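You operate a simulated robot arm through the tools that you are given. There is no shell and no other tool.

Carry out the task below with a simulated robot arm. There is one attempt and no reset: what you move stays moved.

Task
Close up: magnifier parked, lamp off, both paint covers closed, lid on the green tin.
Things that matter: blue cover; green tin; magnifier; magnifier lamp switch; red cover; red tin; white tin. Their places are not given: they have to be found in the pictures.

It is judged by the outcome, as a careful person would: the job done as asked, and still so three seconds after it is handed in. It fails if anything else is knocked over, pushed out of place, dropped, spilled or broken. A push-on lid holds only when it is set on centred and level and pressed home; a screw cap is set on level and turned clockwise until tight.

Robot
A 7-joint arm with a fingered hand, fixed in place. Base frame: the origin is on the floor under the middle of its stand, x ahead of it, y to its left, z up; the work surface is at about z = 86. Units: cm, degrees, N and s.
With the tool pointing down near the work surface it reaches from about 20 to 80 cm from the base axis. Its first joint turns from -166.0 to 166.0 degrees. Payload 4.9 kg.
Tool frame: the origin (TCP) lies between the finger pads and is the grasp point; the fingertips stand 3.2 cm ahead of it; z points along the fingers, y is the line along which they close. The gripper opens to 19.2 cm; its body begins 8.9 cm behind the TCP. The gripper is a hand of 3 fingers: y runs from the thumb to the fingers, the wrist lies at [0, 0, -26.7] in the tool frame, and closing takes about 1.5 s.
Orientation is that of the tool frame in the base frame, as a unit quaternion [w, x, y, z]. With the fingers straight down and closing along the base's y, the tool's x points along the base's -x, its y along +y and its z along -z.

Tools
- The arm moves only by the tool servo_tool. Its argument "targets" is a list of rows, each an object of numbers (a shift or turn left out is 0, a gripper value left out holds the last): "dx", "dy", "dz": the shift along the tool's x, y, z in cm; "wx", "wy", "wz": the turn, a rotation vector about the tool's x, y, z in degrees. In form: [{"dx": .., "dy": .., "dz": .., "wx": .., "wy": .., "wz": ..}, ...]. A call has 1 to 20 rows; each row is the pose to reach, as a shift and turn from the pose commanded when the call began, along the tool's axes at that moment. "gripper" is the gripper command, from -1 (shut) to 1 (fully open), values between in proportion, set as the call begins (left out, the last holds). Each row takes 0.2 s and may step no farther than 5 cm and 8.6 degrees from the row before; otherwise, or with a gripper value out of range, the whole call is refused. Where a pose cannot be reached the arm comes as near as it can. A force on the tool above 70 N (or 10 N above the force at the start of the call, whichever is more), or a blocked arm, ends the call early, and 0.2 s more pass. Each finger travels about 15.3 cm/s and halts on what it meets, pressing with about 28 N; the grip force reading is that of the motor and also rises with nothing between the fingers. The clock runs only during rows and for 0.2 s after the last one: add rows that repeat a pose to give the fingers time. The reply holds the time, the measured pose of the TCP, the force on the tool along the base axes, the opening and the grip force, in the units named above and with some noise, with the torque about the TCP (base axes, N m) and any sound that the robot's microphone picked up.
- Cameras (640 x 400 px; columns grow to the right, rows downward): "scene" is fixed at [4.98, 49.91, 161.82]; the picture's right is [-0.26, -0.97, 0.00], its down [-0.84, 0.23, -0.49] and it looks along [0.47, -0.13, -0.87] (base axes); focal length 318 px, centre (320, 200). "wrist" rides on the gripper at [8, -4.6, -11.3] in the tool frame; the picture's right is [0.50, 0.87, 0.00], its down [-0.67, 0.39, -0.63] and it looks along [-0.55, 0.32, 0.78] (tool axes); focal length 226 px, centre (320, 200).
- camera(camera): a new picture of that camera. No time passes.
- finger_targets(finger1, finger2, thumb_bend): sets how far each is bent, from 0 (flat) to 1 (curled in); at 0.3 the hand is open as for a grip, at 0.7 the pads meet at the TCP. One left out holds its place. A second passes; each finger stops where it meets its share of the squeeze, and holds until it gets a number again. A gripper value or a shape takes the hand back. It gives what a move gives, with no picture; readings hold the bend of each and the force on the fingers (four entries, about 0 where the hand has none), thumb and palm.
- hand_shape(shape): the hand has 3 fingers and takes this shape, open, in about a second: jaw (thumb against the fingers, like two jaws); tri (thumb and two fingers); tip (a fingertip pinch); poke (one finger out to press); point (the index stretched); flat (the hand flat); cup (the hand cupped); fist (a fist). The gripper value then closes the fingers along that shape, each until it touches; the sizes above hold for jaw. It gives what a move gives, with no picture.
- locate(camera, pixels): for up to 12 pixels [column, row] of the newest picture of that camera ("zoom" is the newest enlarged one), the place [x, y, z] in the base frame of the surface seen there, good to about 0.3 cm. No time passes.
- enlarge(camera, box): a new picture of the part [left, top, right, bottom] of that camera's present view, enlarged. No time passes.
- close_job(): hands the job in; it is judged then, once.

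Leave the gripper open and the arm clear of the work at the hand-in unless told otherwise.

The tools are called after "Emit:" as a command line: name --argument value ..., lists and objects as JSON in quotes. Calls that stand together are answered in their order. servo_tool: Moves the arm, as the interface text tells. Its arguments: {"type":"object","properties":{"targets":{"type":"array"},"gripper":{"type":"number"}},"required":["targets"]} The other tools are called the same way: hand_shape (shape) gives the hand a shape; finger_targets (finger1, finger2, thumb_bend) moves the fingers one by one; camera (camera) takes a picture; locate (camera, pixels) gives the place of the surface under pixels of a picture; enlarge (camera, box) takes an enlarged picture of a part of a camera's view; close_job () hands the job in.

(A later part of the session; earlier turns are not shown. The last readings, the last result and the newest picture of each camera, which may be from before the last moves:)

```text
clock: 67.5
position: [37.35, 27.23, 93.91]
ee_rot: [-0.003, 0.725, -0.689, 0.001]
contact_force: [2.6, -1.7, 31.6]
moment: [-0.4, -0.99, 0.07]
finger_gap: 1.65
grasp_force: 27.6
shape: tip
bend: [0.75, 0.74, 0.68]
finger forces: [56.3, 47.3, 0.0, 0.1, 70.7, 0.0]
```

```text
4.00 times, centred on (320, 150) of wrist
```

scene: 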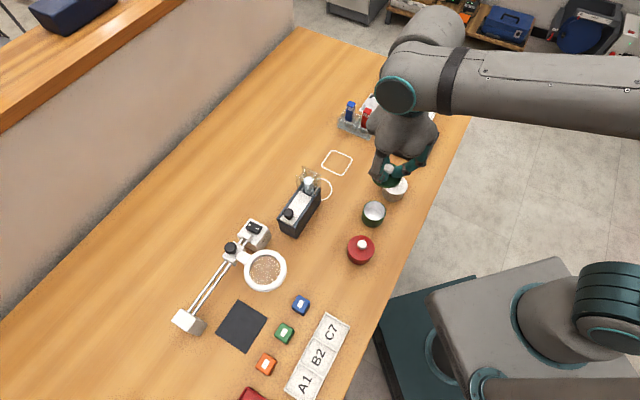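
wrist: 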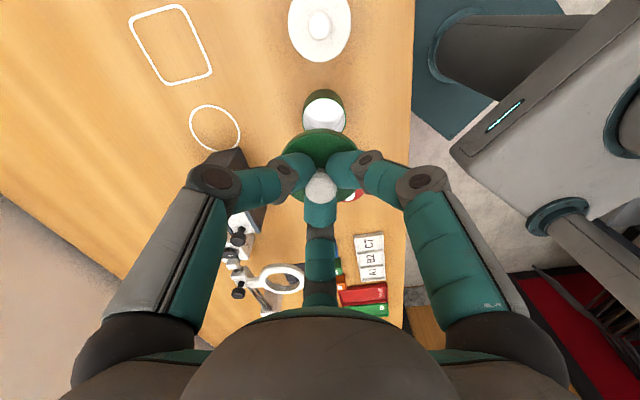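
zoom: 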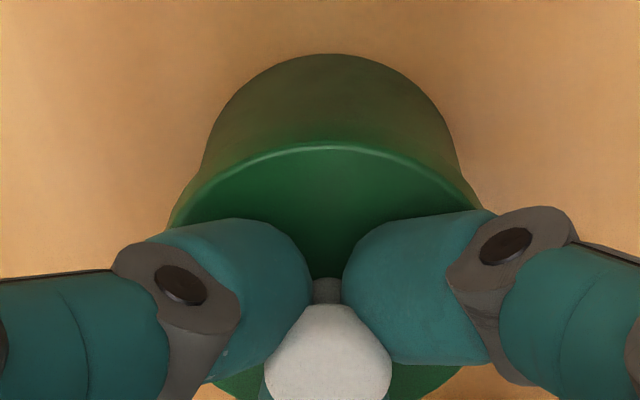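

At 31.6 N the arm gives way sideways (hand drifts ~0.3 cm to +y) and the load sits on one edge, so pressing in the grip isn't clean. I ease off and re-measure; then I'll release the lid on the rim and press on the knob from above instead.

Emit:
servo_tool --targets '[{"dz": -0.2}, {"dz": -0.4}, {"dz": -0.55}, {"dz": -0.55}]'

Emit:
enlarge --camera "scene" --box '[355, 193, 395, 230]'

Emit:
locate --camera "zoom" --pixels '[[330, 293], [290, 287], [380, 286], [420, 268], [445, 240], [454, 222], [190, 290], [210, 320], [250, 340], [300, 345], [350, 340], [390, 315]]'

Emit:
enlarge --camera "wrist" --box '[260, 100, 380, 200]'

Emit:
locate --camera "zoom" --pixels '[[180, 212], [280, 152], [320, 147], [370, 152], [460, 200], [220, 380], [420, 380], [320, 100], [230, 110], [410, 110], [200, 160], [440, 160]]'

```text
clock: 68.5
position: [37.12, 26.94, 94.05]
ee_rot: [0.003, 0.725, -0.688, -0.001]
contact_force: [0.8, 2.3, 4.6]
moment: [0.02, -0.15, 0.06]
finger_gap: 1.61
grasp_force: 28.0
shape: tip
bend: [0.75, 0.74, 0.67]
finger forces: [50.2, 46.2, 0.1, 0.0, 56.8, 0.0]
```

```text
10.81 times, centred on (375, 212) of scene
```

zoom: 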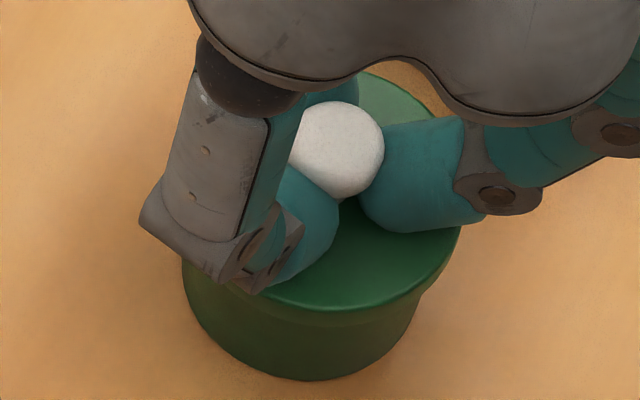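

```text
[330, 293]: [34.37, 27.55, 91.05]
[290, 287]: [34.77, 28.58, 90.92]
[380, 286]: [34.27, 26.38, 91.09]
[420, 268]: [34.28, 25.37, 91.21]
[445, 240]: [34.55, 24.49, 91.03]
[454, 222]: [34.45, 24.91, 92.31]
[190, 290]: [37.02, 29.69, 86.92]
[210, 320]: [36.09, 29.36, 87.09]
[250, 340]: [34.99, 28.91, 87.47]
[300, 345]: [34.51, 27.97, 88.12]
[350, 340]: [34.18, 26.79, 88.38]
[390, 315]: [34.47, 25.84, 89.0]
```

```text
4.00 times, centred on (320, 150) of wrist
```

zoom: 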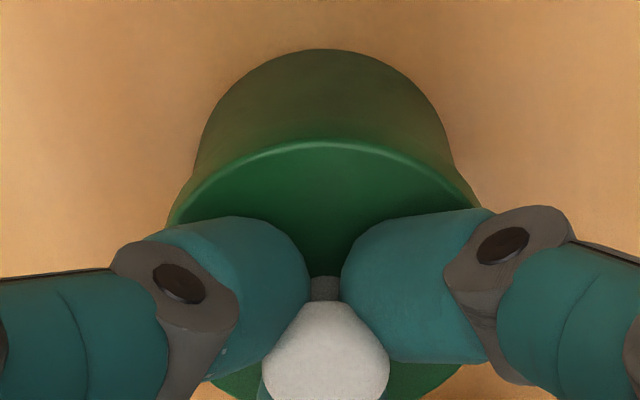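

```text
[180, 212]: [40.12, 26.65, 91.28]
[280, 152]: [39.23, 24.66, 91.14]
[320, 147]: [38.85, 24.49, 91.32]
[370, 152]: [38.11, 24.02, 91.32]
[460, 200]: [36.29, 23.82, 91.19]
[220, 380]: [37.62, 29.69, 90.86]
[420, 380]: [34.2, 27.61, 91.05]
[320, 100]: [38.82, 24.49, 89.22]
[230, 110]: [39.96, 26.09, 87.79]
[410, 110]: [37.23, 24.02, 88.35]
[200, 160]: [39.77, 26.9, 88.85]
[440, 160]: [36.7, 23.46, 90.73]
```

Lid and tin centres coincide within 0.1 cm and the plate is level at 91.1. I release: open the fingers while rising slightly, then go up clear of the knob.

Emit:
servo_tool --targets '[{"dz": -0.3}, {"dz": -0.5}, {"dz": -0.5}, {"dz": -0.5}, {"dz": -2}, {"dz": -4}, {"dz": -6}, {"dz": -6}]' --gripper -0.45

Emit:
enlarge --camera "scene" --box '[345, 183, 405, 240]'

Emit:
camera --camera "wrist"

Emit:
enlarge --camera "wrist" --box '[260, 60, 380, 200]'

```text
clock: 70.3
position: [37.24, 26.99, 100.17]
ee_rot: [0.001, 0.726, -0.688, 0.001]
contact_force: [0.2, 0.0, -0.6]
moment: [0.01, 0.01, -0.02]
finger_gap: 5.25
grasp_force: 0.0
shape: tip
bend: [0.49, 0.49, 0.7]
finger forces: [0.0, 0.0, 0.0, 0.1, 0.0, 0.0]
```

```text
7.02 times, centred on (375, 212) of scene
```

zoom: 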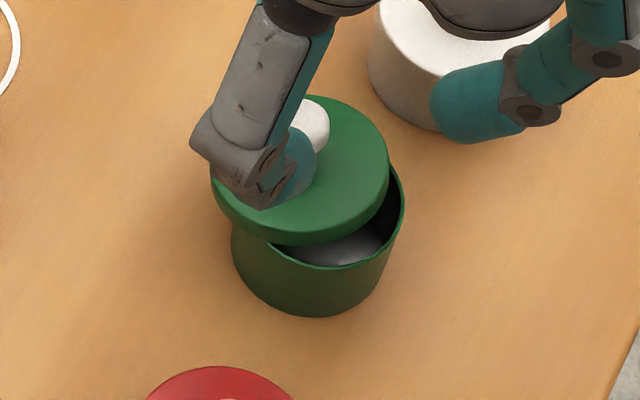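

```text
taken
```

wrist: 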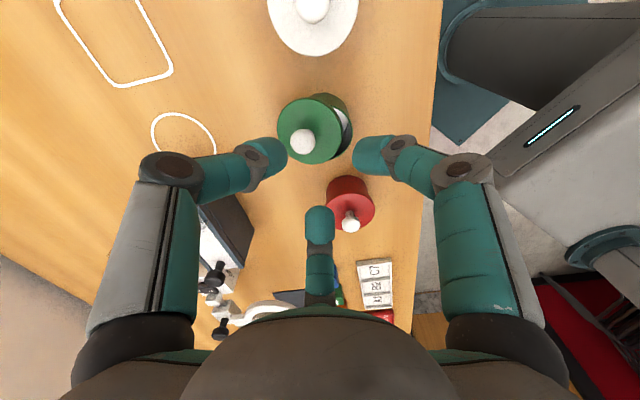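

```text
2.86 times, centred on (320, 130) of wrist
```

zoom: 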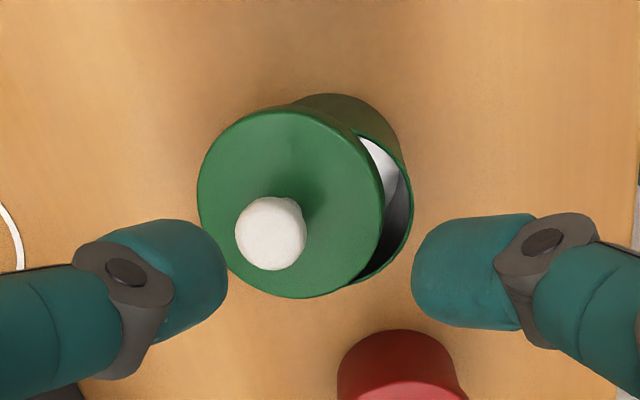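

On release the lid slid sideways about 1.5 cm and now rests off-centre on the rim. It has not fallen. I measure its pose before regripping.

Emit:
locate --camera "zoom" --pixels '[[270, 235], [240, 235], [303, 235], [270, 200], [270, 268], [215, 180], [250, 130], [320, 125], [365, 165], [375, 220], [350, 275], [230, 260]]'

Emit:
enlarge --camera "scene" --box '[350, 190, 400, 230]'

Emit:
locate --camera "zoom" --pixels '[[370, 90], [395, 120], [400, 160], [390, 200], [340, 240], [280, 250], [320, 180], [230, 240], [430, 190], [330, 290], [420, 250], [300, 120]]'

```text
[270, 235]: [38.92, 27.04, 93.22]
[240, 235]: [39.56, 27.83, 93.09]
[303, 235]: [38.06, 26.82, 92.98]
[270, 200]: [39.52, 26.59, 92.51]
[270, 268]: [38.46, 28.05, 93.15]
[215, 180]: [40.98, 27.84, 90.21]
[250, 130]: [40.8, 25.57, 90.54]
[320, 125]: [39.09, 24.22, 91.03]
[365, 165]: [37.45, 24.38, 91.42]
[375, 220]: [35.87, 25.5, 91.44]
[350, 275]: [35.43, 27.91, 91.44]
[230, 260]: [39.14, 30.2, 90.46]
```

```text
10.00 times, centred on (375, 210) of scene
```

zoom: 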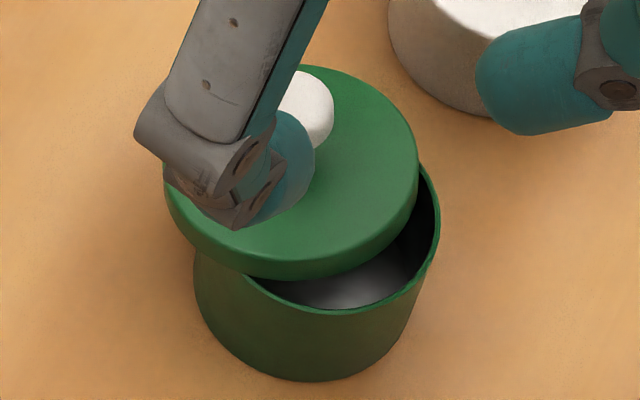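

```text
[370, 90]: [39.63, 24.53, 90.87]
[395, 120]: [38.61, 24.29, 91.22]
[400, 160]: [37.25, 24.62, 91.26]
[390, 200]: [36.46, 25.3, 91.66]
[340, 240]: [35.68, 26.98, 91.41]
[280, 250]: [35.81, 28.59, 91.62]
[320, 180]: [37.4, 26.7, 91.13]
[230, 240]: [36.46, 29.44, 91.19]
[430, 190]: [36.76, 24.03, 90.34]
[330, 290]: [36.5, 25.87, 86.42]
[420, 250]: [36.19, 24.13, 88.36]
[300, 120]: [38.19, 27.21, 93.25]
```

The lid leans ~13° with its knob at about (38.8,27.45). I move the open hand over the knob and lower to TCP z≈97 first.

Emit:
servo_tool --targets '[{"dx": -0.2, "dy": -0.8}, {"dx": -0.375, "dy": -1.58}, {"dx": -0.375, "dy": -1.58, "dz": 1.6}, {"dx": -0.375, "dy": -1.58, "dz": 3.2}, {"dx": -0.375, "dy": -1.58, "dz": 3.2}]'

Emit:
enlarge --camera "wrist" --box '[260, 60, 380, 200]'

Emit:
enlarge --camera "scene" --box '[345, 183, 405, 240]'

```text
clock: 71.5
position: [38.82, 27.48, 97.11]
ee_rot: [0.0, 0.725, -0.689, 0.0]
contact_force: [-0.1, -0.6, -0.4]
moment: [-0.01, -0.01, 0.0]
finger_gap: 5.25
grasp_force: 0.1
shape: tip
bend: [0.49, 0.49, 0.7]
finger forces: [0.0, 0.0, 0.1, 0.1, 0.0, 0.0]
```

```text
2.86 times, centred on (320, 130) of wrist
```

zoom: 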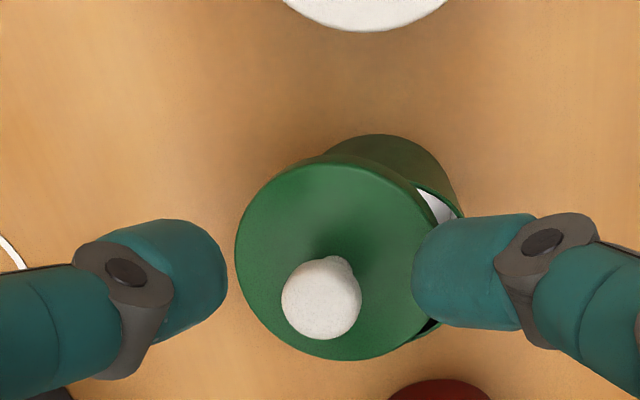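

```text
7.02 times, centred on (375, 212) of scene
```

zoom: 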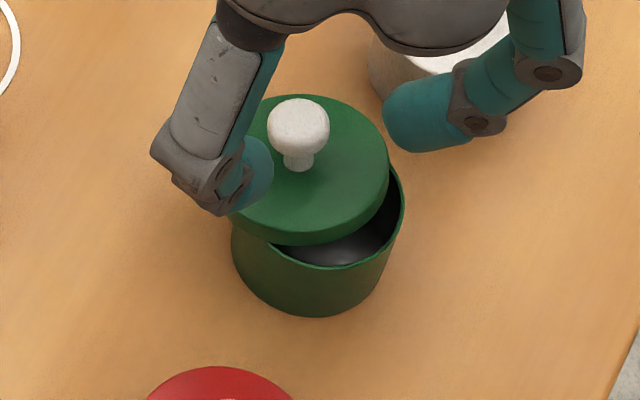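

The knob is on the axis within 0.2 cm. I correct that and lower toward TCP z≈94.4 slowly, watching for touch.

Emit:
servo_tool --targets '[{"dx": -0.15, "dy": 0.08, "dz": 0.8}, {"dx": -0.15, "dy": 0.08, "dz": 1.6}, {"dx": -0.15, "dy": 0.08, "dz": 2.2}, {"dx": -0.15, "dy": 0.08, "dz": 2.6}, {"dx": -0.15, "dy": 0.08, "dz": 2.6}]'

Emit:
enlarge --camera "wrist" --box '[240, 80, 400, 240]'

Emit:
enlarge --camera "scene" --box '[345, 183, 405, 240]'

```text
clock: 72.7
position: [38.82, 27.72, 94.27]
ee_rot: [0.0, 0.726, -0.688, 0.001]
contact_force: [-0.3, -0.2, 3.0]
moment: [-0.05, 0.06, -0.01]
finger_gap: 5.26
grasp_force: 0.1
shape: tip
bend: [0.79, 0.49, 0.7]
finger forces: [2.1, 0.0, 0.0, 0.0, 0.0, 0.0]
```

```text
2.50 times, centred on (320, 160) of wrist
```

zoom: 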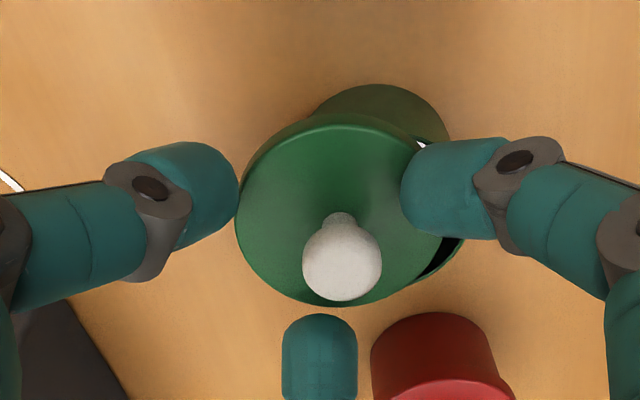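

```text
7.02 times, centred on (375, 212) of scene
```

zoom: 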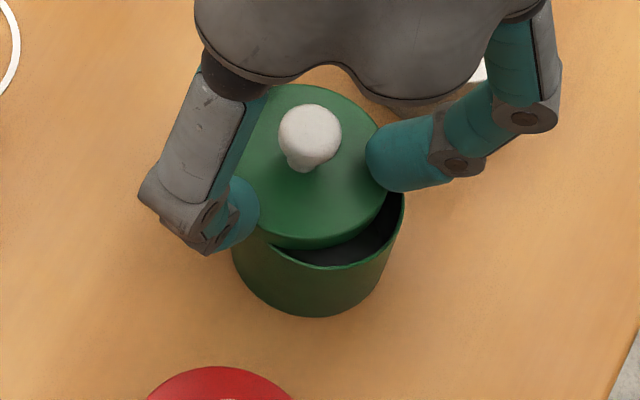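

One finger (the −y side one) just touches the plate's high side with 2–3 N, and the lid has tipped a little flatter. I measure the lid again.

Emit:
locate --camera "zoom" --pixels '[[341, 258], [250, 200], [290, 145], [340, 125], [390, 145], [300, 200], [390, 260], [280, 280], [430, 250], [260, 250], [395, 200], [340, 230]]'

Emit:
enlarge --camera "scene" --box '[350, 190, 400, 230]'

Emit:
locate --camera "zoom" --pixels '[[310, 60], [350, 90], [385, 110], [395, 190], [380, 220], [320, 245], [280, 240], [340, 180], [270, 200], [240, 110], [250, 90], [300, 130]]'

```text
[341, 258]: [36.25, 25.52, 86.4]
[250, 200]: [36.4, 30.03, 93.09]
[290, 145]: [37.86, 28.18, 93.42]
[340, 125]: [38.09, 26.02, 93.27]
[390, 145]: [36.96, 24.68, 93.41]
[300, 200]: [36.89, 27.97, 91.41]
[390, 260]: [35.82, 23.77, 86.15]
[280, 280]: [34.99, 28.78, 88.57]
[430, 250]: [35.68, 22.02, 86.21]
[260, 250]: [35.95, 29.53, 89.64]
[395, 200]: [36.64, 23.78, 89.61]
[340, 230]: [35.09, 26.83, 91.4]
```

```text
10.00 times, centred on (375, 210) of scene
```

zoom: 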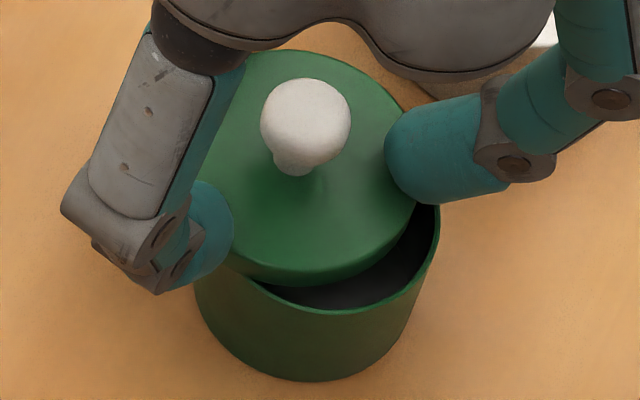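

```text
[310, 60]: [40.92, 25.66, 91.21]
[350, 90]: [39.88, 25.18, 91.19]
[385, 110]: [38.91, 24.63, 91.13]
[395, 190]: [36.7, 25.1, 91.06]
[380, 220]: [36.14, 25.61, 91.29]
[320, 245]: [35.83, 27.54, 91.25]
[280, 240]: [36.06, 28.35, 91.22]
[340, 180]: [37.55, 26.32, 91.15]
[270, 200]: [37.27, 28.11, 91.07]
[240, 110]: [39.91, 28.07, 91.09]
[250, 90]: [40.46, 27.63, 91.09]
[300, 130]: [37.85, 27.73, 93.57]
```

The plate is now flat again (91.1–91.3 everywhere), held by that finger's light touch; the knob is within 0.5 cm of the axis. I close gently in stages to regrip it level.

Emit:
servo_tool --targets '[{"dz": 0}, {"dz": 0}, {"dz": 0}, {"dz": 0}]' --gripper -0.7

Emit:
enlarge --camera "scene" --box '[345, 183, 405, 240]'

Emit:
enlarge --camera "wrist" --box '[240, 80, 400, 240]'

```text
clock: 73.7
position: [38.83, 27.69, 94.48]
ee_rot: [0.0, 0.725, -0.688, 0.0]
contact_force: [-1.1, -0.4, 7.2]
moment: [-0.06, 0.13, 0.02]
finger_gap: 2.99
grasp_force: 0.1
shape: tip
bend: [0.76, 0.56, 0.7]
finger forces: [5.7, 2.8, 0.1, 0.1, 0.0, 0.0]
```

```text
7.02 times, centred on (375, 212) of scene
```

zoom: 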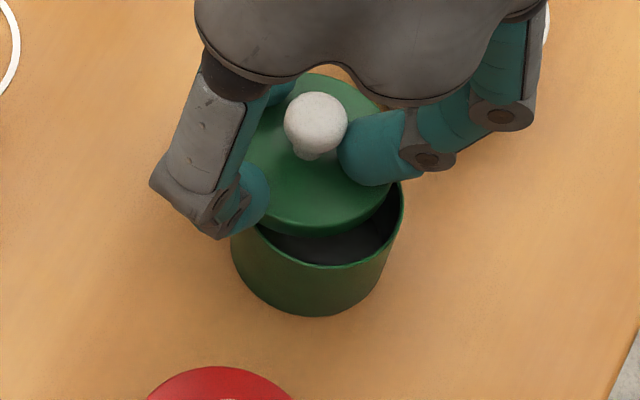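

```text
2.50 times, centred on (320, 160) of wrist
```

zoom: 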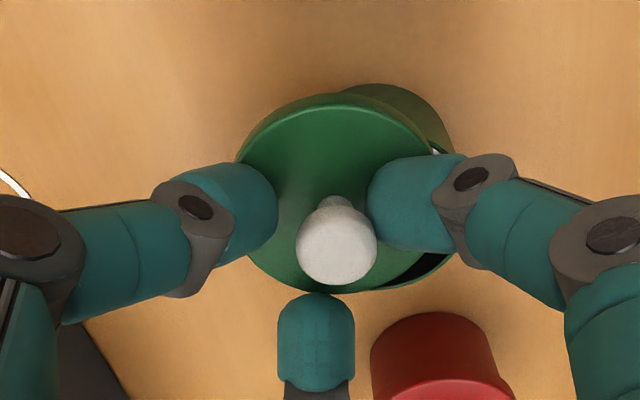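

The left finger is catching on the lid's edge because I'm 0.5 cm off. I open a little, rise, and re-centre on the knob before trying again.

Emit:
servo_tool --targets '[{"dz": -0.2}, {"dz": -0.6}, {"dz": -1.5}, {"dz": -3}, {"dz": -3}]' --gripper -0.55

Emit:
enlarge --camera "scene" --box '[350, 190, 400, 230]'

Emit:
locate --camera "zoom" --pixels '[[310, 60], [350, 90], [385, 110], [400, 170], [380, 220], [320, 240], [280, 235], [340, 180], [250, 190], [250, 90], [430, 190], [300, 110]]'

Emit:
enlarge --camera "wrist" --box '[260, 60, 380, 200]'

Emit:
locate --camera "zoom" --pixels '[[330, 290], [260, 210], [290, 160], [340, 145], [390, 160], [430, 200], [290, 250], [390, 260], [310, 330], [370, 330], [410, 300], [330, 200]]'

```text
clock: 74.9
position: [38.78, 27.69, 97.38]
ee_rot: [0.001, 0.725, -0.688, 0.0]
contact_force: [-0.8, -0.1, -0.3]
moment: [0.02, -0.02, -0.01]
finger_gap: 4.29
grasp_force: 0.1
shape: tip
bend: [0.78, 0.78, 0.7]
finger forces: [0.0, 0.1, 0.0, 0.0, 0.0, 0.0]
```

```text
10.00 times, centred on (375, 210) of scene
```

zoom: 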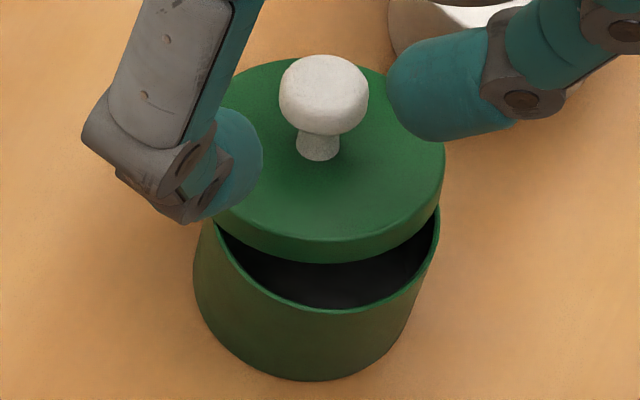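

```text
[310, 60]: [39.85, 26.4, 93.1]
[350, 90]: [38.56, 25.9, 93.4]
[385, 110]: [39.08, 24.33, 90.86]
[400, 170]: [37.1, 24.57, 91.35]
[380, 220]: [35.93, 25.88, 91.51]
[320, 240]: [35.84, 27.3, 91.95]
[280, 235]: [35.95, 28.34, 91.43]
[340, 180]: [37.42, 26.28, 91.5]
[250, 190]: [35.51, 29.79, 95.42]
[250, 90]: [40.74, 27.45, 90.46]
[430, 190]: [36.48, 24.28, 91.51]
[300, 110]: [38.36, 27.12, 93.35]
```

```text
2.86 times, centred on (320, 130) of wrist
```

zoom: 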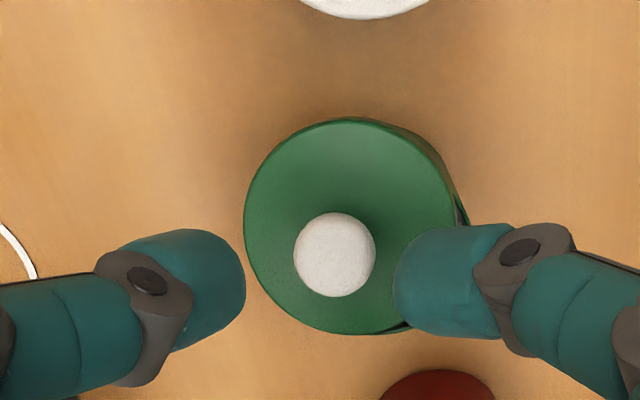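

```text
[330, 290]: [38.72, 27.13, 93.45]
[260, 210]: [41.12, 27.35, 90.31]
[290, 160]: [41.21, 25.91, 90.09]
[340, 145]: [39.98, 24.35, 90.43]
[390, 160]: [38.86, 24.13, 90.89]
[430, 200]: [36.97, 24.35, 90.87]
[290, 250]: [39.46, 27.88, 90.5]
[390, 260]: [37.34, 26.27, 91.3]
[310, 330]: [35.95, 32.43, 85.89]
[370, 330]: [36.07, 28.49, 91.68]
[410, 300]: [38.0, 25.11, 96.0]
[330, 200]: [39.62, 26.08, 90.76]
```

The lid has shifted a bit toward −y and leans ~15° again; the knob is near (39.0,26.5). I move the hand over it (1.24 cm toward −y) with a 3.5 cm opening, staying at this height, and look.

Emit:
servo_tool --targets '[{"dx": 0.6}, {"dx": 1.24, "dy": 0.05}, {"dx": 1.24, "dy": 0.05}]' --gripper -0.6

Emit:
enlarge --camera "wrist" --box '[260, 80, 380, 220]'

Emit:
enlarge --camera "scene" --box '[345, 183, 405, 240]'

```text
clock: 75.7
position: [38.81, 26.2, 97.48]
ee_rot: [0.0, 0.725, -0.689, 0.0]
contact_force: [-0.6, 0.2, -0.1]
moment: [0.02, 0.03, -0.01]
finger_gap: 3.88
grasp_force: 0.0
shape: tip
bend: [0.77, 0.77, 0.7]
finger forces: [0.0, 0.0, 0.0, 0.0, 0.0, 0.0]
```

```text
2.86 times, centred on (320, 150) of wrist
```

zoom: 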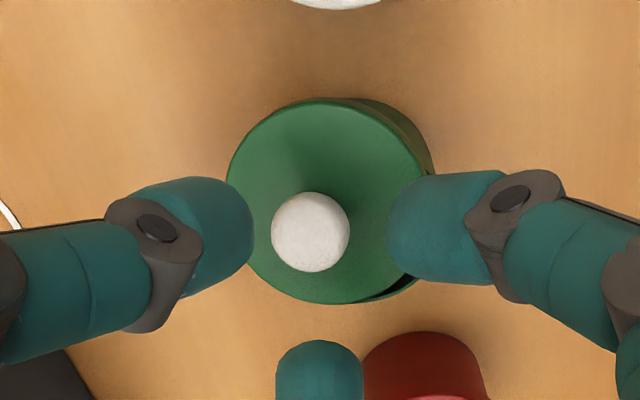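

```text
7.02 times, centred on (375, 212) of scene
```

zoom: 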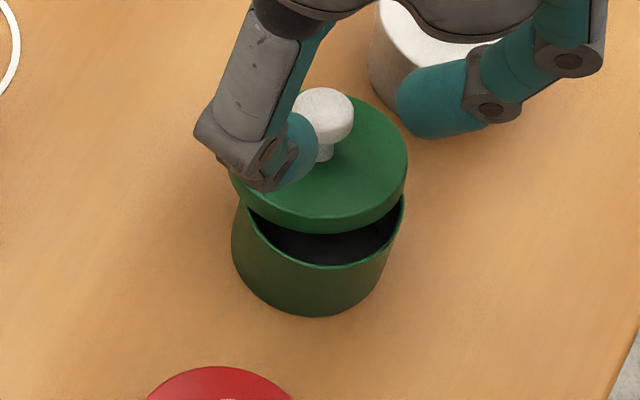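

The knob is on the axis within 0.25 cm (it will move toward −x as the lid is flattened). I lower to z≈94.5 so the tips rest on the plate and flatten it.

Emit:
servo_tool --targets '[{"dz": 1.0}, {"dz": 1.8}, {"dz": 2.4}, {"dz": 2.8}, {"dz": 3.0}, {"dz": 3.0}]'

Emit:
enlarge --camera "wrist" --box '[260, 100, 380, 240]'

Emit:
enlarge --camera "scene" --box '[350, 190, 400, 230]'

Emit:
locate --camera "zoom" --pixels '[[400, 130], [415, 160], [400, 200], [360, 235], [320, 245], [280, 240], [340, 200], [400, 100], [330, 170]]'

```text
clock: 77.1
position: [38.67, 26.49, 94.6]
ee_rot: [-0.001, 0.725, -0.688, 0.0]
contact_force: [-0.7, 0.0, 2.5]
moment: [-0.01, 0.06, 0.03]
finger_gap: 3.88
grasp_force: 0.0
shape: tip
bend: [0.77, 0.77, 0.7]
finger forces: [1.1, 1.5, 0.0, 0.0, 0.1, 0.0]
```

```text
2.86 times, centred on (320, 170) of wrist
```

zoom: 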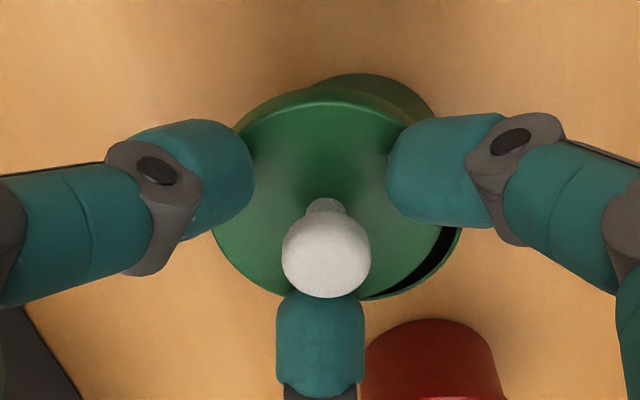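

```text
10.00 times, centred on (375, 210) of scene
```

zoom: 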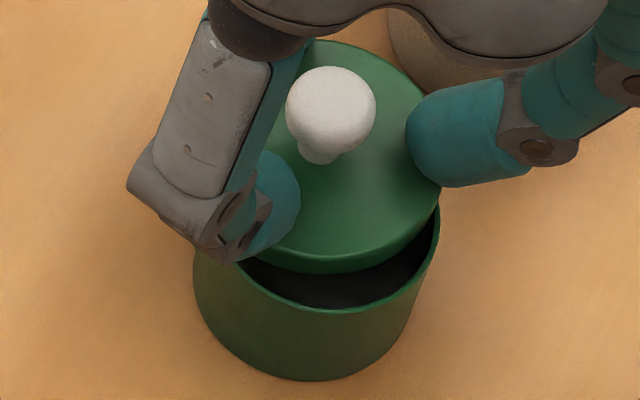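

```text
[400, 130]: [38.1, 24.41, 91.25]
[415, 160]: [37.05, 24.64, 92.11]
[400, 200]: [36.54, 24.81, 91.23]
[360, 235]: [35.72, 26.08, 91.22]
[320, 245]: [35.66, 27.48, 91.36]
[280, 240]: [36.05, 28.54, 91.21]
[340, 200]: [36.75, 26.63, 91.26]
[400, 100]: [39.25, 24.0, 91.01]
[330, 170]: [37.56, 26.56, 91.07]
```

Two fingers touch with ~1 N each and the plate is flat (91.0–91.3). The knob is inside the three tips; I close to grip it.

Emit:
servo_tool --targets '[{"dz": 0}, {"dz": 0}, {"dz": 0}, {"dz": 0}, {"dz": 0}, {"dz": 0}]' --gripper -1

Emit:
enlarge --camera "wrist" --box '[260, 100, 380, 240]'

Emit:
enlarge --camera "scene" --box '[350, 190, 400, 230]'

Emit:
locate --camera "zoom" --pixels '[[400, 130], [415, 160], [400, 200], [360, 235], [320, 245], [280, 240], [340, 200], [400, 100], [330, 170]]'

```text
clock: 78.5
position: [38.69, 26.35, 94.47]
ee_rot: [-0.001, 0.725, -0.688, 0.0]
contact_force: [-0.3, 0.0, 0.5]
moment: [0.01, -0.01, -0.01]
finger_gap: 1.54
grasp_force: 27.5
shape: tip
bend: [0.78, 0.78, 0.72]
finger forces: [21.0, 21.7, 0.0, 0.0, 24.7, 0.1]
```

```text
2.86 times, centred on (320, 170) of wrist
```

zoom: 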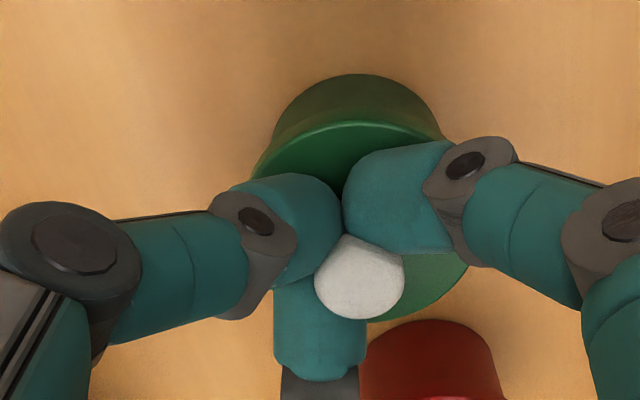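

```text
10.00 times, centred on (375, 210) of scene
```

zoom: 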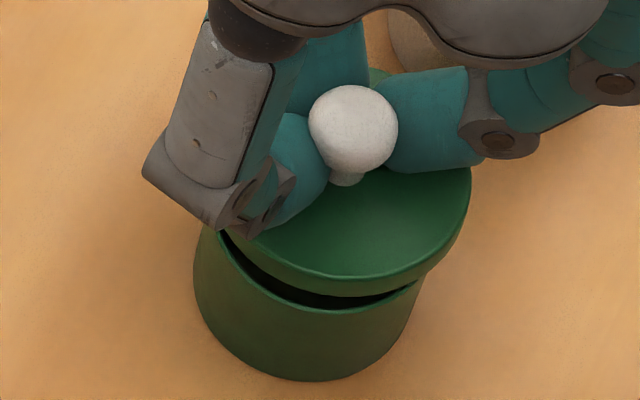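

```text
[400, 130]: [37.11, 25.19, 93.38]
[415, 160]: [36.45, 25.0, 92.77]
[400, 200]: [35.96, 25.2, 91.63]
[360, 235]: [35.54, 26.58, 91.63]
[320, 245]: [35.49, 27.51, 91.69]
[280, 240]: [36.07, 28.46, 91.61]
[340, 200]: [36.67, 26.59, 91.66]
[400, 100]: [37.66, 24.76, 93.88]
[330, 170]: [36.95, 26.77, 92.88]
```

The knob got squeezed toward the gap between the two fingers instead of centring, and the plate now sits flat at 91.65, nearly over the tin. I lift 0.6 cm carefully to see whether the lid is really held.

Emit:
servo_tool --targets '[{"dz": -0.2}, {"dz": -0.4}, {"dz": -0.6}, {"dz": -0.6}]'

Emit:
enlarge --camera "wrist" --box '[260, 100, 380, 240]'

Emit:
enlarge --camera "scene" --box '[350, 190, 400, 230]'

Emit:
locate --camera "zoom" --pixels '[[400, 210], [360, 240], [320, 245], [280, 240], [340, 220], [440, 190], [460, 175], [380, 220], [300, 230]]'

```text
clock: 79.5
position: [38.7, 26.36, 94.96]
ee_rot: [0.0, 0.725, -0.689, 0.001]
contact_force: [0.7, 0.4, 0.1]
moment: [0.01, -0.02, 0.0]
finger_gap: 1.57
grasp_force: 28.0
shape: tip
bend: [0.78, 0.78, 0.72]
finger forces: [21.0, 21.7, 0.1, 0.0, 24.9, 0.0]
```

```text
2.86 times, centred on (320, 170) of wrist
```

zoom: 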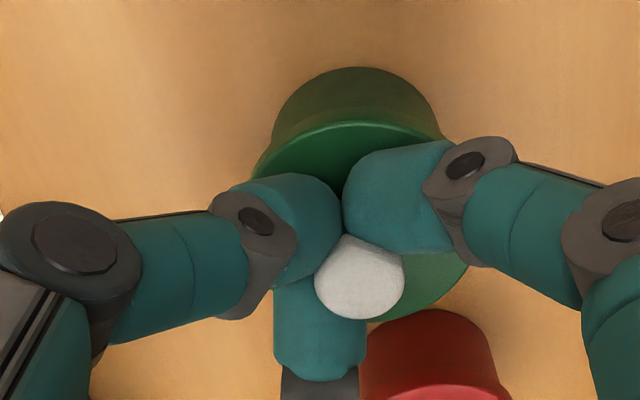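

```text
10.00 times, centred on (375, 210) of scene
```

zoom: 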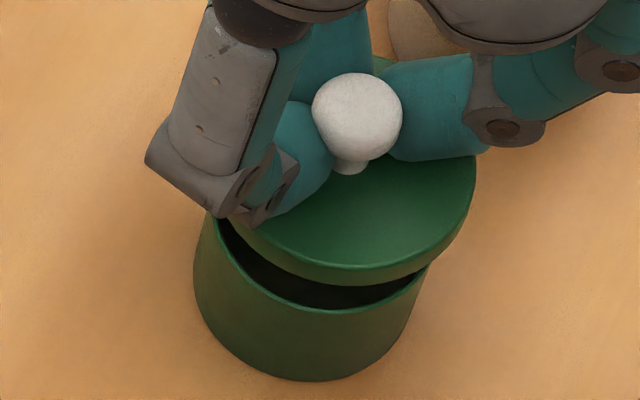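

```text
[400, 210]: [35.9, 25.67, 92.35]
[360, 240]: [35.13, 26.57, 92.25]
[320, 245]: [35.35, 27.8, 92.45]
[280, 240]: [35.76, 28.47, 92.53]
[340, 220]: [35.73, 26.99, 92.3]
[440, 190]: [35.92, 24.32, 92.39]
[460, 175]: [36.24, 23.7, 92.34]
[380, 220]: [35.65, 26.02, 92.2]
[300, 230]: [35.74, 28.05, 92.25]
```

The lid is firmly held and level (92.2–92.5), just off-axis by 1.26 cm. For a clean, centred grip I'll set it back on its spot on the table and regrip. I lift to z≈103 and carry it over there.

Emit:
servo_tool --targets '[{"dz": -1.5}, {"dz": -4}, {"dz": -6.5}, {"dz": -8}, {"dx": -0.4, "dy": -2.4, "dz": -8}, {"dx": -1.0, "dy": -6.0, "dz": -8}, {"dx": -1.65, "dy": -9.9, "dz": -8}, {"dx": -2.3, "dy": -13.8, "dz": -8}, {"dx": -2.9, "dy": -17.4, "dz": -8}, {"dx": -3.28, "dy": -19.68, "dz": -8}, {"dx": -3.28, "dy": -19.68, "dz": -8}]'

Emit:
camera --camera "wrist"

Emit:
enlarge --camera "scene" --box '[280, 90, 420, 230]'

```text
clock: 81.9
position: [58.2, 30.68, 102.97]
ee_rot: [0.0, 0.725, -0.688, 0.001]
contact_force: [0.1, 0.4, -0.2]
moment: [0.01, 0.0, 0.03]
finger_gap: 1.55
grasp_force: 27.7
shape: tip
bend: [0.78, 0.78, 0.72]
finger forces: [20.6, 23.2, 0.1, 0.0, 26.5, 0.1]
```

```text
taken
```

wrist: 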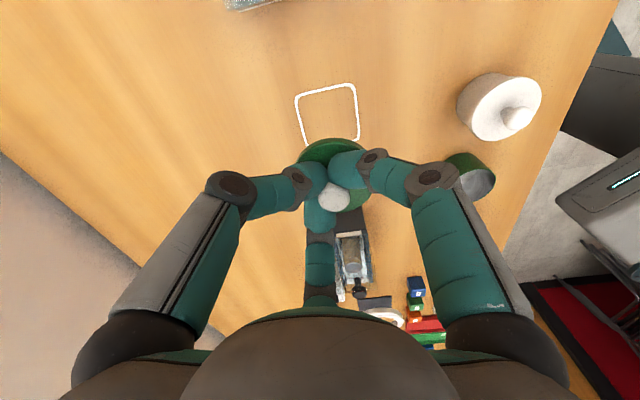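

```text
2.86 times, centred on (350, 160) of scene
```

zoom: 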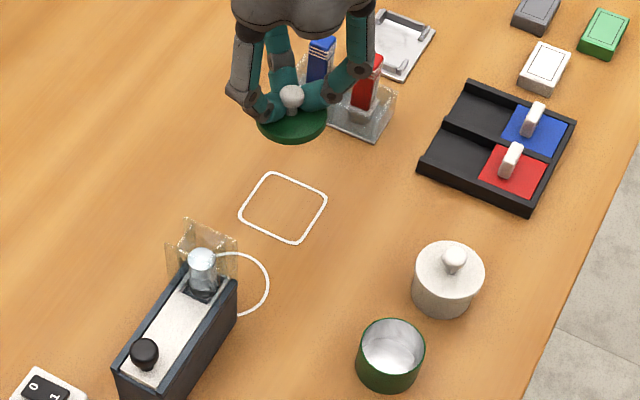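

The lid is steady over its outlined spot, and the tin still stands. I lower it to just above the table.

Emit:
servo_tool --targets '[{"dz": 2.5}, {"dz": 5.5}, {"dz": 8.5}, {"dz": 11}, {"dz": 12.3}, {"dz": 12.3}]'

Emit:
servo_tool --targets '[{"dz": 0.3}, {"dz": 0.6}, {"dz": 0.8}, {"dz": 0.95}, {"dz": 0.95}]'

Emit:
enlarge --camera "scene" --box '[300, 120, 380, 200]'

Emit:
enlarge --camera "wrist" --box '[240, 100, 400, 240]'

```text
clock: 83.3
position: [58.19, 30.74, 90.63]
ee_rot: [0.0, 0.725, -0.689, 0.0]
contact_force: [-1.4, 0.1, 0.3]
moment: [0.01, -0.03, 0.0]
finger_gap: 1.56
grasp_force: 28.4
shape: tip
bend: [0.78, 0.78, 0.72]
finger forces: [20.8, 23.4, 0.0, 0.0, 26.6, 0.1]
```

```text
clock: 84.5
position: [58.19, 30.71, 89.9]
ee_rot: [0.0, 0.725, -0.689, 0.001]
contact_force: [-1.2, -0.7, 9.7]
moment: [0.06, -0.12, -0.04]
finger_gap: 1.54
grasp_force: 28.5
shape: tip
bend: [0.78, 0.78, 0.73]
finger forces: [21.6, 23.6, 0.0, 0.1, 31.8, 0.1]
```

```text
5.00 times, centred on (340, 160) of scene
```

zoom: 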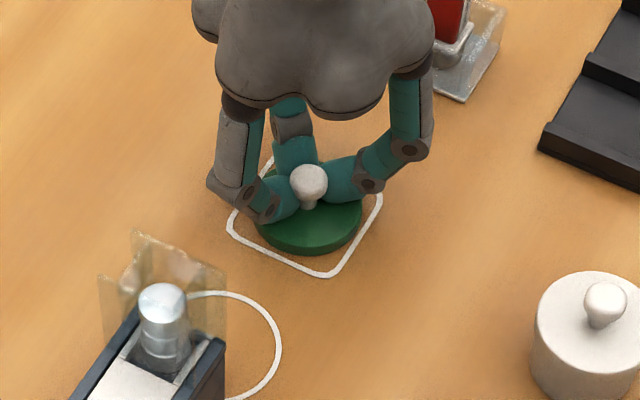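

```text
2.86 times, centred on (320, 170) of wrist
```

zoom: 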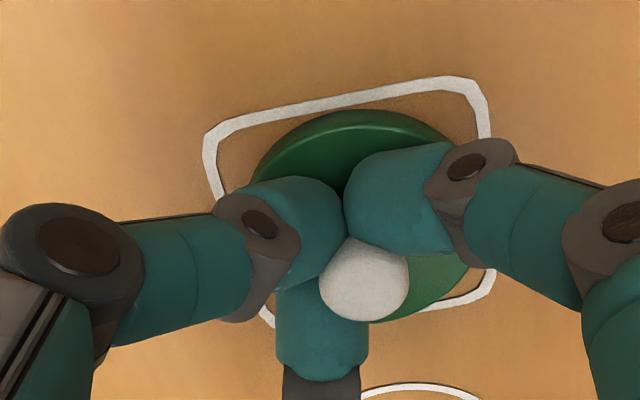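

The lid rests flat on the table (9.7 N). I open in small stages and rise straight up.

Emit:
servo_tool --targets '[{"dz": -0.1}, {"dz": -0.2}, {"dz": -0.2}]' --gripper -0.75

Emit:
servo_tool --targets '[{"dz": -0.2}, {"dz": -0.2}, {"dz": -0.2}]' --gripper -0.6

Emit:
enlarge --camera "wrist" --box '[240, 100, 400, 240]'

Emit:
enlarge --camera "scene" --box '[300, 120, 380, 200]'

```text
clock: 85.3
position: [58.26, 30.71, 90.06]
ee_rot: [-0.001, 0.726, -0.688, 0.001]
contact_force: [0.8, 1.6, 9.4]
moment: [0.04, -0.11, 0.03]
finger_gap: 2.41
grasp_force: 0.0
shape: tip
bend: [0.76, 0.76, 0.67]
finger forces: [4.2, 12.0, 0.0, 0.1, 5.4, 0.1]
```

```text
clock: 86.1
position: [58.22, 30.59, 90.01]
ee_rot: [0.001, 0.726, -0.688, 0.0]
contact_force: [0.6, 0.7, 4.2]
moment: [-0.02, 0.0, 0.0]
finger_gap: 3.83
grasp_force: 0.0
shape: tip
bend: [0.78, 0.78, 0.7]
finger forces: [1.8, 1.7, 0.0, 0.0, 0.1, 0.0]
```

```text
2.86 times, centred on (320, 170) of wrist
```

zoom: 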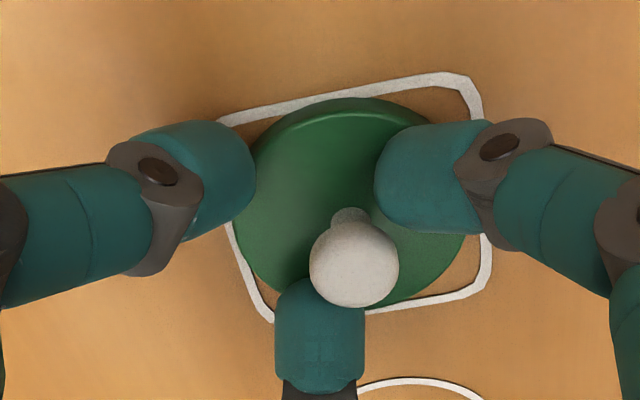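

```text
5.00 times, centred on (340, 160) of scene
```

zoom: 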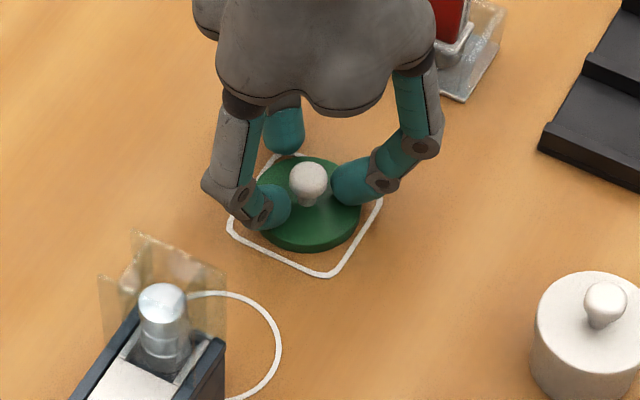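

Opened without disturbing it. I rise 6 cm and re-centre over the knob as the first time.

Emit:
servo_tool --targets '[{"dz": -1}, {"dz": -3}, {"dz": -6}, {"dz": -6}]'

Emit:
enlarge --camera "wrist" --box '[240, 60, 400, 240]'

```text
clock: 87.1
position: [58.17, 30.72, 96.14]
ee_rot: [0.002, 0.725, -0.689, -0.001]
contact_force: [0.2, -1.1, -1.5]
moment: [-0.01, -0.03, -0.02]
finger_gap: 3.83
grasp_force: 0.2
shape: tip
bend: [0.77, 0.77, 0.7]
finger forces: [0.0, 0.0, 0.1, 0.0, 0.0, 0.1]
```

```text
2.22 times, centred on (320, 150) of wrist
```

zoom: 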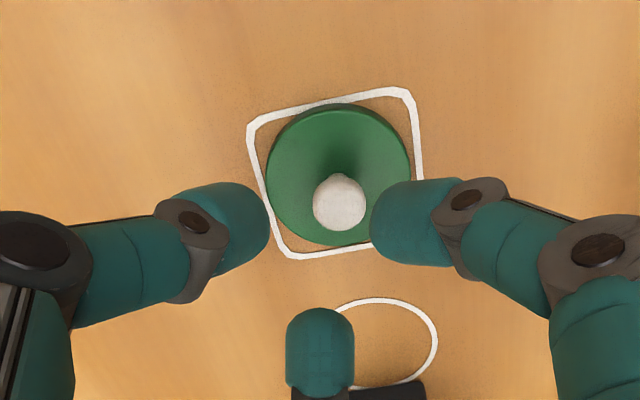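

The knob is 0.92 cm along tool y from the axis. I shift, open to 5.7 cm as before, and check alignment.

Emit:
servo_tool --targets '[{"dx": 0.03, "dy": 0.5}, {"dx": 0.07, "dy": 0.92}, {"dx": 0.07, "dy": 0.92}, {"dx": 0.07, "dy": 0.92}]' --gripper -0.4

Emit:
enlarge --camera "wrist" --box '[280, 110, 360, 190]'

```text
clock: 88.1
position: [57.21, 30.56, 96.24]
ee_rot: [0.001, 0.726, -0.688, 0.001]
contact_force: [0.6, -0.1, 0.1]
moment: [0.01, 0.0, 0.01]
finger_gap: 5.73
grasp_force: 0.0
shape: tip
bend: [0.48, 0.48, 0.7]
finger forces: [0.1, 0.0, 0.0, 0.1, 0.0, 0.1]
```

```text
5.00 times, centred on (320, 150) of wrist
```

zoom: 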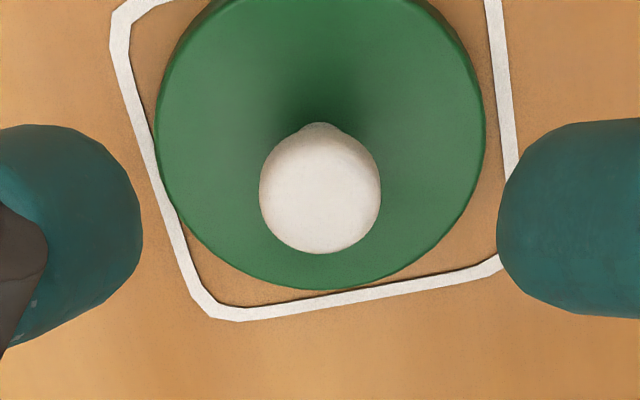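

Column is exact (320), row off by ~1.5 px (≈0.1 cm). I correct that and lower to z≈90.4 around the knob.

Emit:
servo_tool --targets '[{"dx": -0.08, "dy": 0.05, "dz": 1.5}, {"dx": -0.08, "dy": 0.05, "dz": 3.0}, {"dx": -0.08, "dy": 0.05, "dz": 4.5}, {"dx": -0.08, "dy": 0.05, "dz": 5.4}, {"dx": -0.08, "dy": 0.05, "dz": 5.8}, {"dx": -0.08, "dy": 0.05, "dz": 5.8}]'

Emit:
servo_tool --targets '[{"dz": 0}, {"dz": 0}, {"dz": 0}, {"dz": 0}, {"dz": 0}]' --gripper -0.7

Emit:
enlarge --camera "wrist" --box '[240, 100, 400, 240]'

```text
clock: 89.5
position: [57.28, 30.66, 90.26]
ee_rot: [0.001, 0.725, -0.689, 0.0]
contact_force: [0.1, 0.7, 0.9]
moment: [-0.02, -0.01, -0.01]
finger_gap: 5.73
grasp_force: 0.1
shape: tip
bend: [0.48, 0.48, 0.7]
finger forces: [0.0, 0.0, 0.0, 0.1, 0.1, 0.1]
```

```text
clock: 90.7
position: [57.48, 30.63, 90.37]
ee_rot: [0.0, 0.725, -0.689, 0.0]
contact_force: [0.0, 0.6, 0.4]
moment: [0.03, 0.0, 0.0]
finger_gap: 2.93
grasp_force: 0.1
shape: tip
bend: [0.76, 0.76, 0.7]
finger forces: [0.1, 0.1, 0.0, 0.0, 0.0, 0.0]
```

```text
2.86 times, centred on (320, 170) of wrist
```

zoom: 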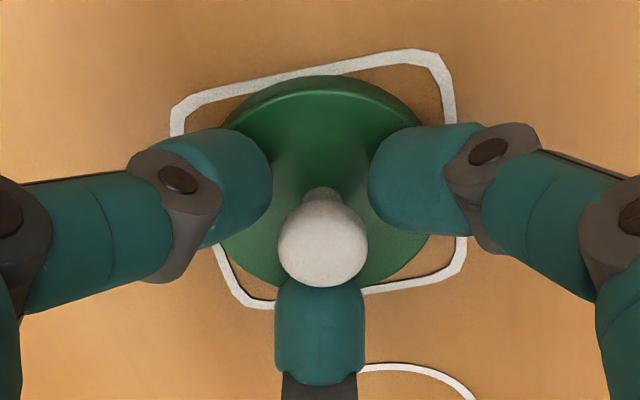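

The tips surround the knob evenly, as at the first grip. I close fully.

Emit:
servo_tool --targets '[{"dz": 0}, {"dz": 0}, {"dz": 0}, {"dz": 0}, {"dz": 0}, {"dz": 0}]' --gripper -1

Emit:
enlarge --camera "wrist" --box '[240, 100, 400, 240]'

Emit:
enlarge --camera "scene" --box '[300, 120, 380, 200]'

```text
clock: 92.1
position: [57.28, 30.64, 90.33]
ee_rot: [0.0, 0.725, -0.688, 0.0]
contact_force: [0.1, -0.8, -0.4]
moment: [-0.01, 0.0, 0.0]
finger_gap: 1.41
grasp_force: 28.2
shape: tip
bend: [0.74, 0.74, 0.68]
finger forces: [22.6, 22.5, 0.1, 0.0, 23.6, 0.0]
```

```text
2.86 times, centred on (320, 170) of wrist
```

zoom: 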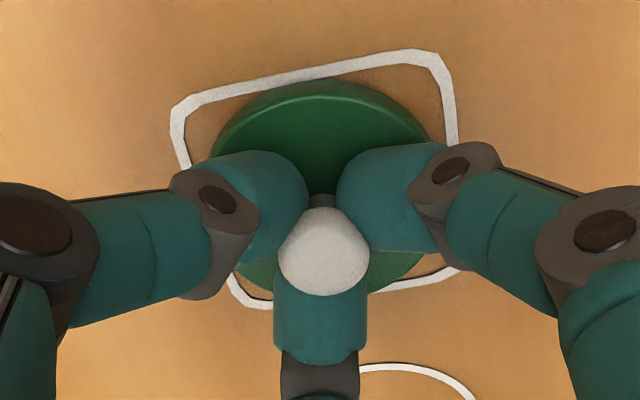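

```text
5.00 times, centred on (340, 160) of scene
```

zoom: 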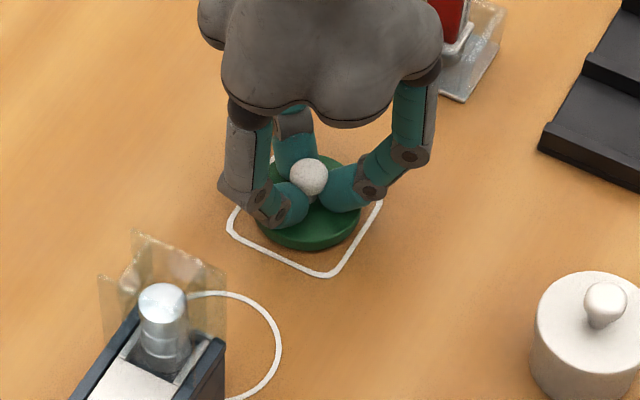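

A clean centred grip again (22.6/22.5/23.6 N). I lift to z≈108 and carry the lid over the tin.

Emit:
servo_tool --targets '[{"dz": -0.8}, {"dz": -2.5}, {"dz": -6}, {"dz": -10}, {"dz": -14}, {"dz": -17.6}, {"dx": 0.3, "dy": 2.0, "dz": -17.6}, {"dx": 0.8, "dy": 5.7, "dz": -17.6}, {"dx": 1.3, "dy": 9.8, "dz": -17.6}, {"dx": 1.9, "dy": 14.0, "dz": -17.6}, {"dx": 2.4, "dy": 17.8, "dz": -17.6}, {"dx": 2.75, "dy": 20.33, "dz": -17.6}, {"dx": 2.75, "dy": 20.33, "dz": -17.6}]'

Emit:
enlarge --camera "wrist" --box '[292, 84, 352, 134]'

Emit:
enlarge --camera "scene" --box '[353, 193, 393, 233]'

```text
clock: 94.9
position: [37.19, 26.86, 108.0]
ee_rot: [0.001, 0.726, -0.688, 0.001]
contact_force: [-0.7, 0.0, 0.0]
moment: [-0.01, 0.0, 0.01]
finger_gap: 1.42
grasp_force: 27.8
shape: tip
bend: [0.74, 0.74, 0.68]
finger forces: [22.9, 25.5, 0.0, 0.0, 27.5, 0.0]
```

```text
8.00 times, centred on (322, 109) of wrist
```

zoom: 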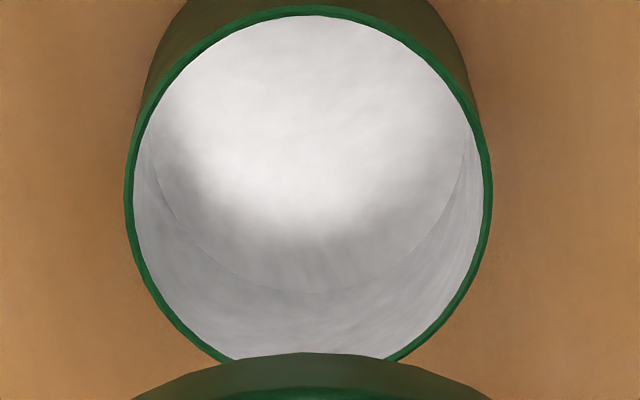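

```text
10.00 times, centred on (373, 213) of scene
```

zoom: 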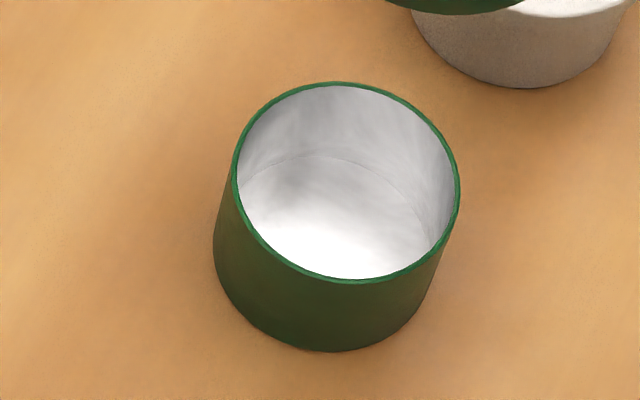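

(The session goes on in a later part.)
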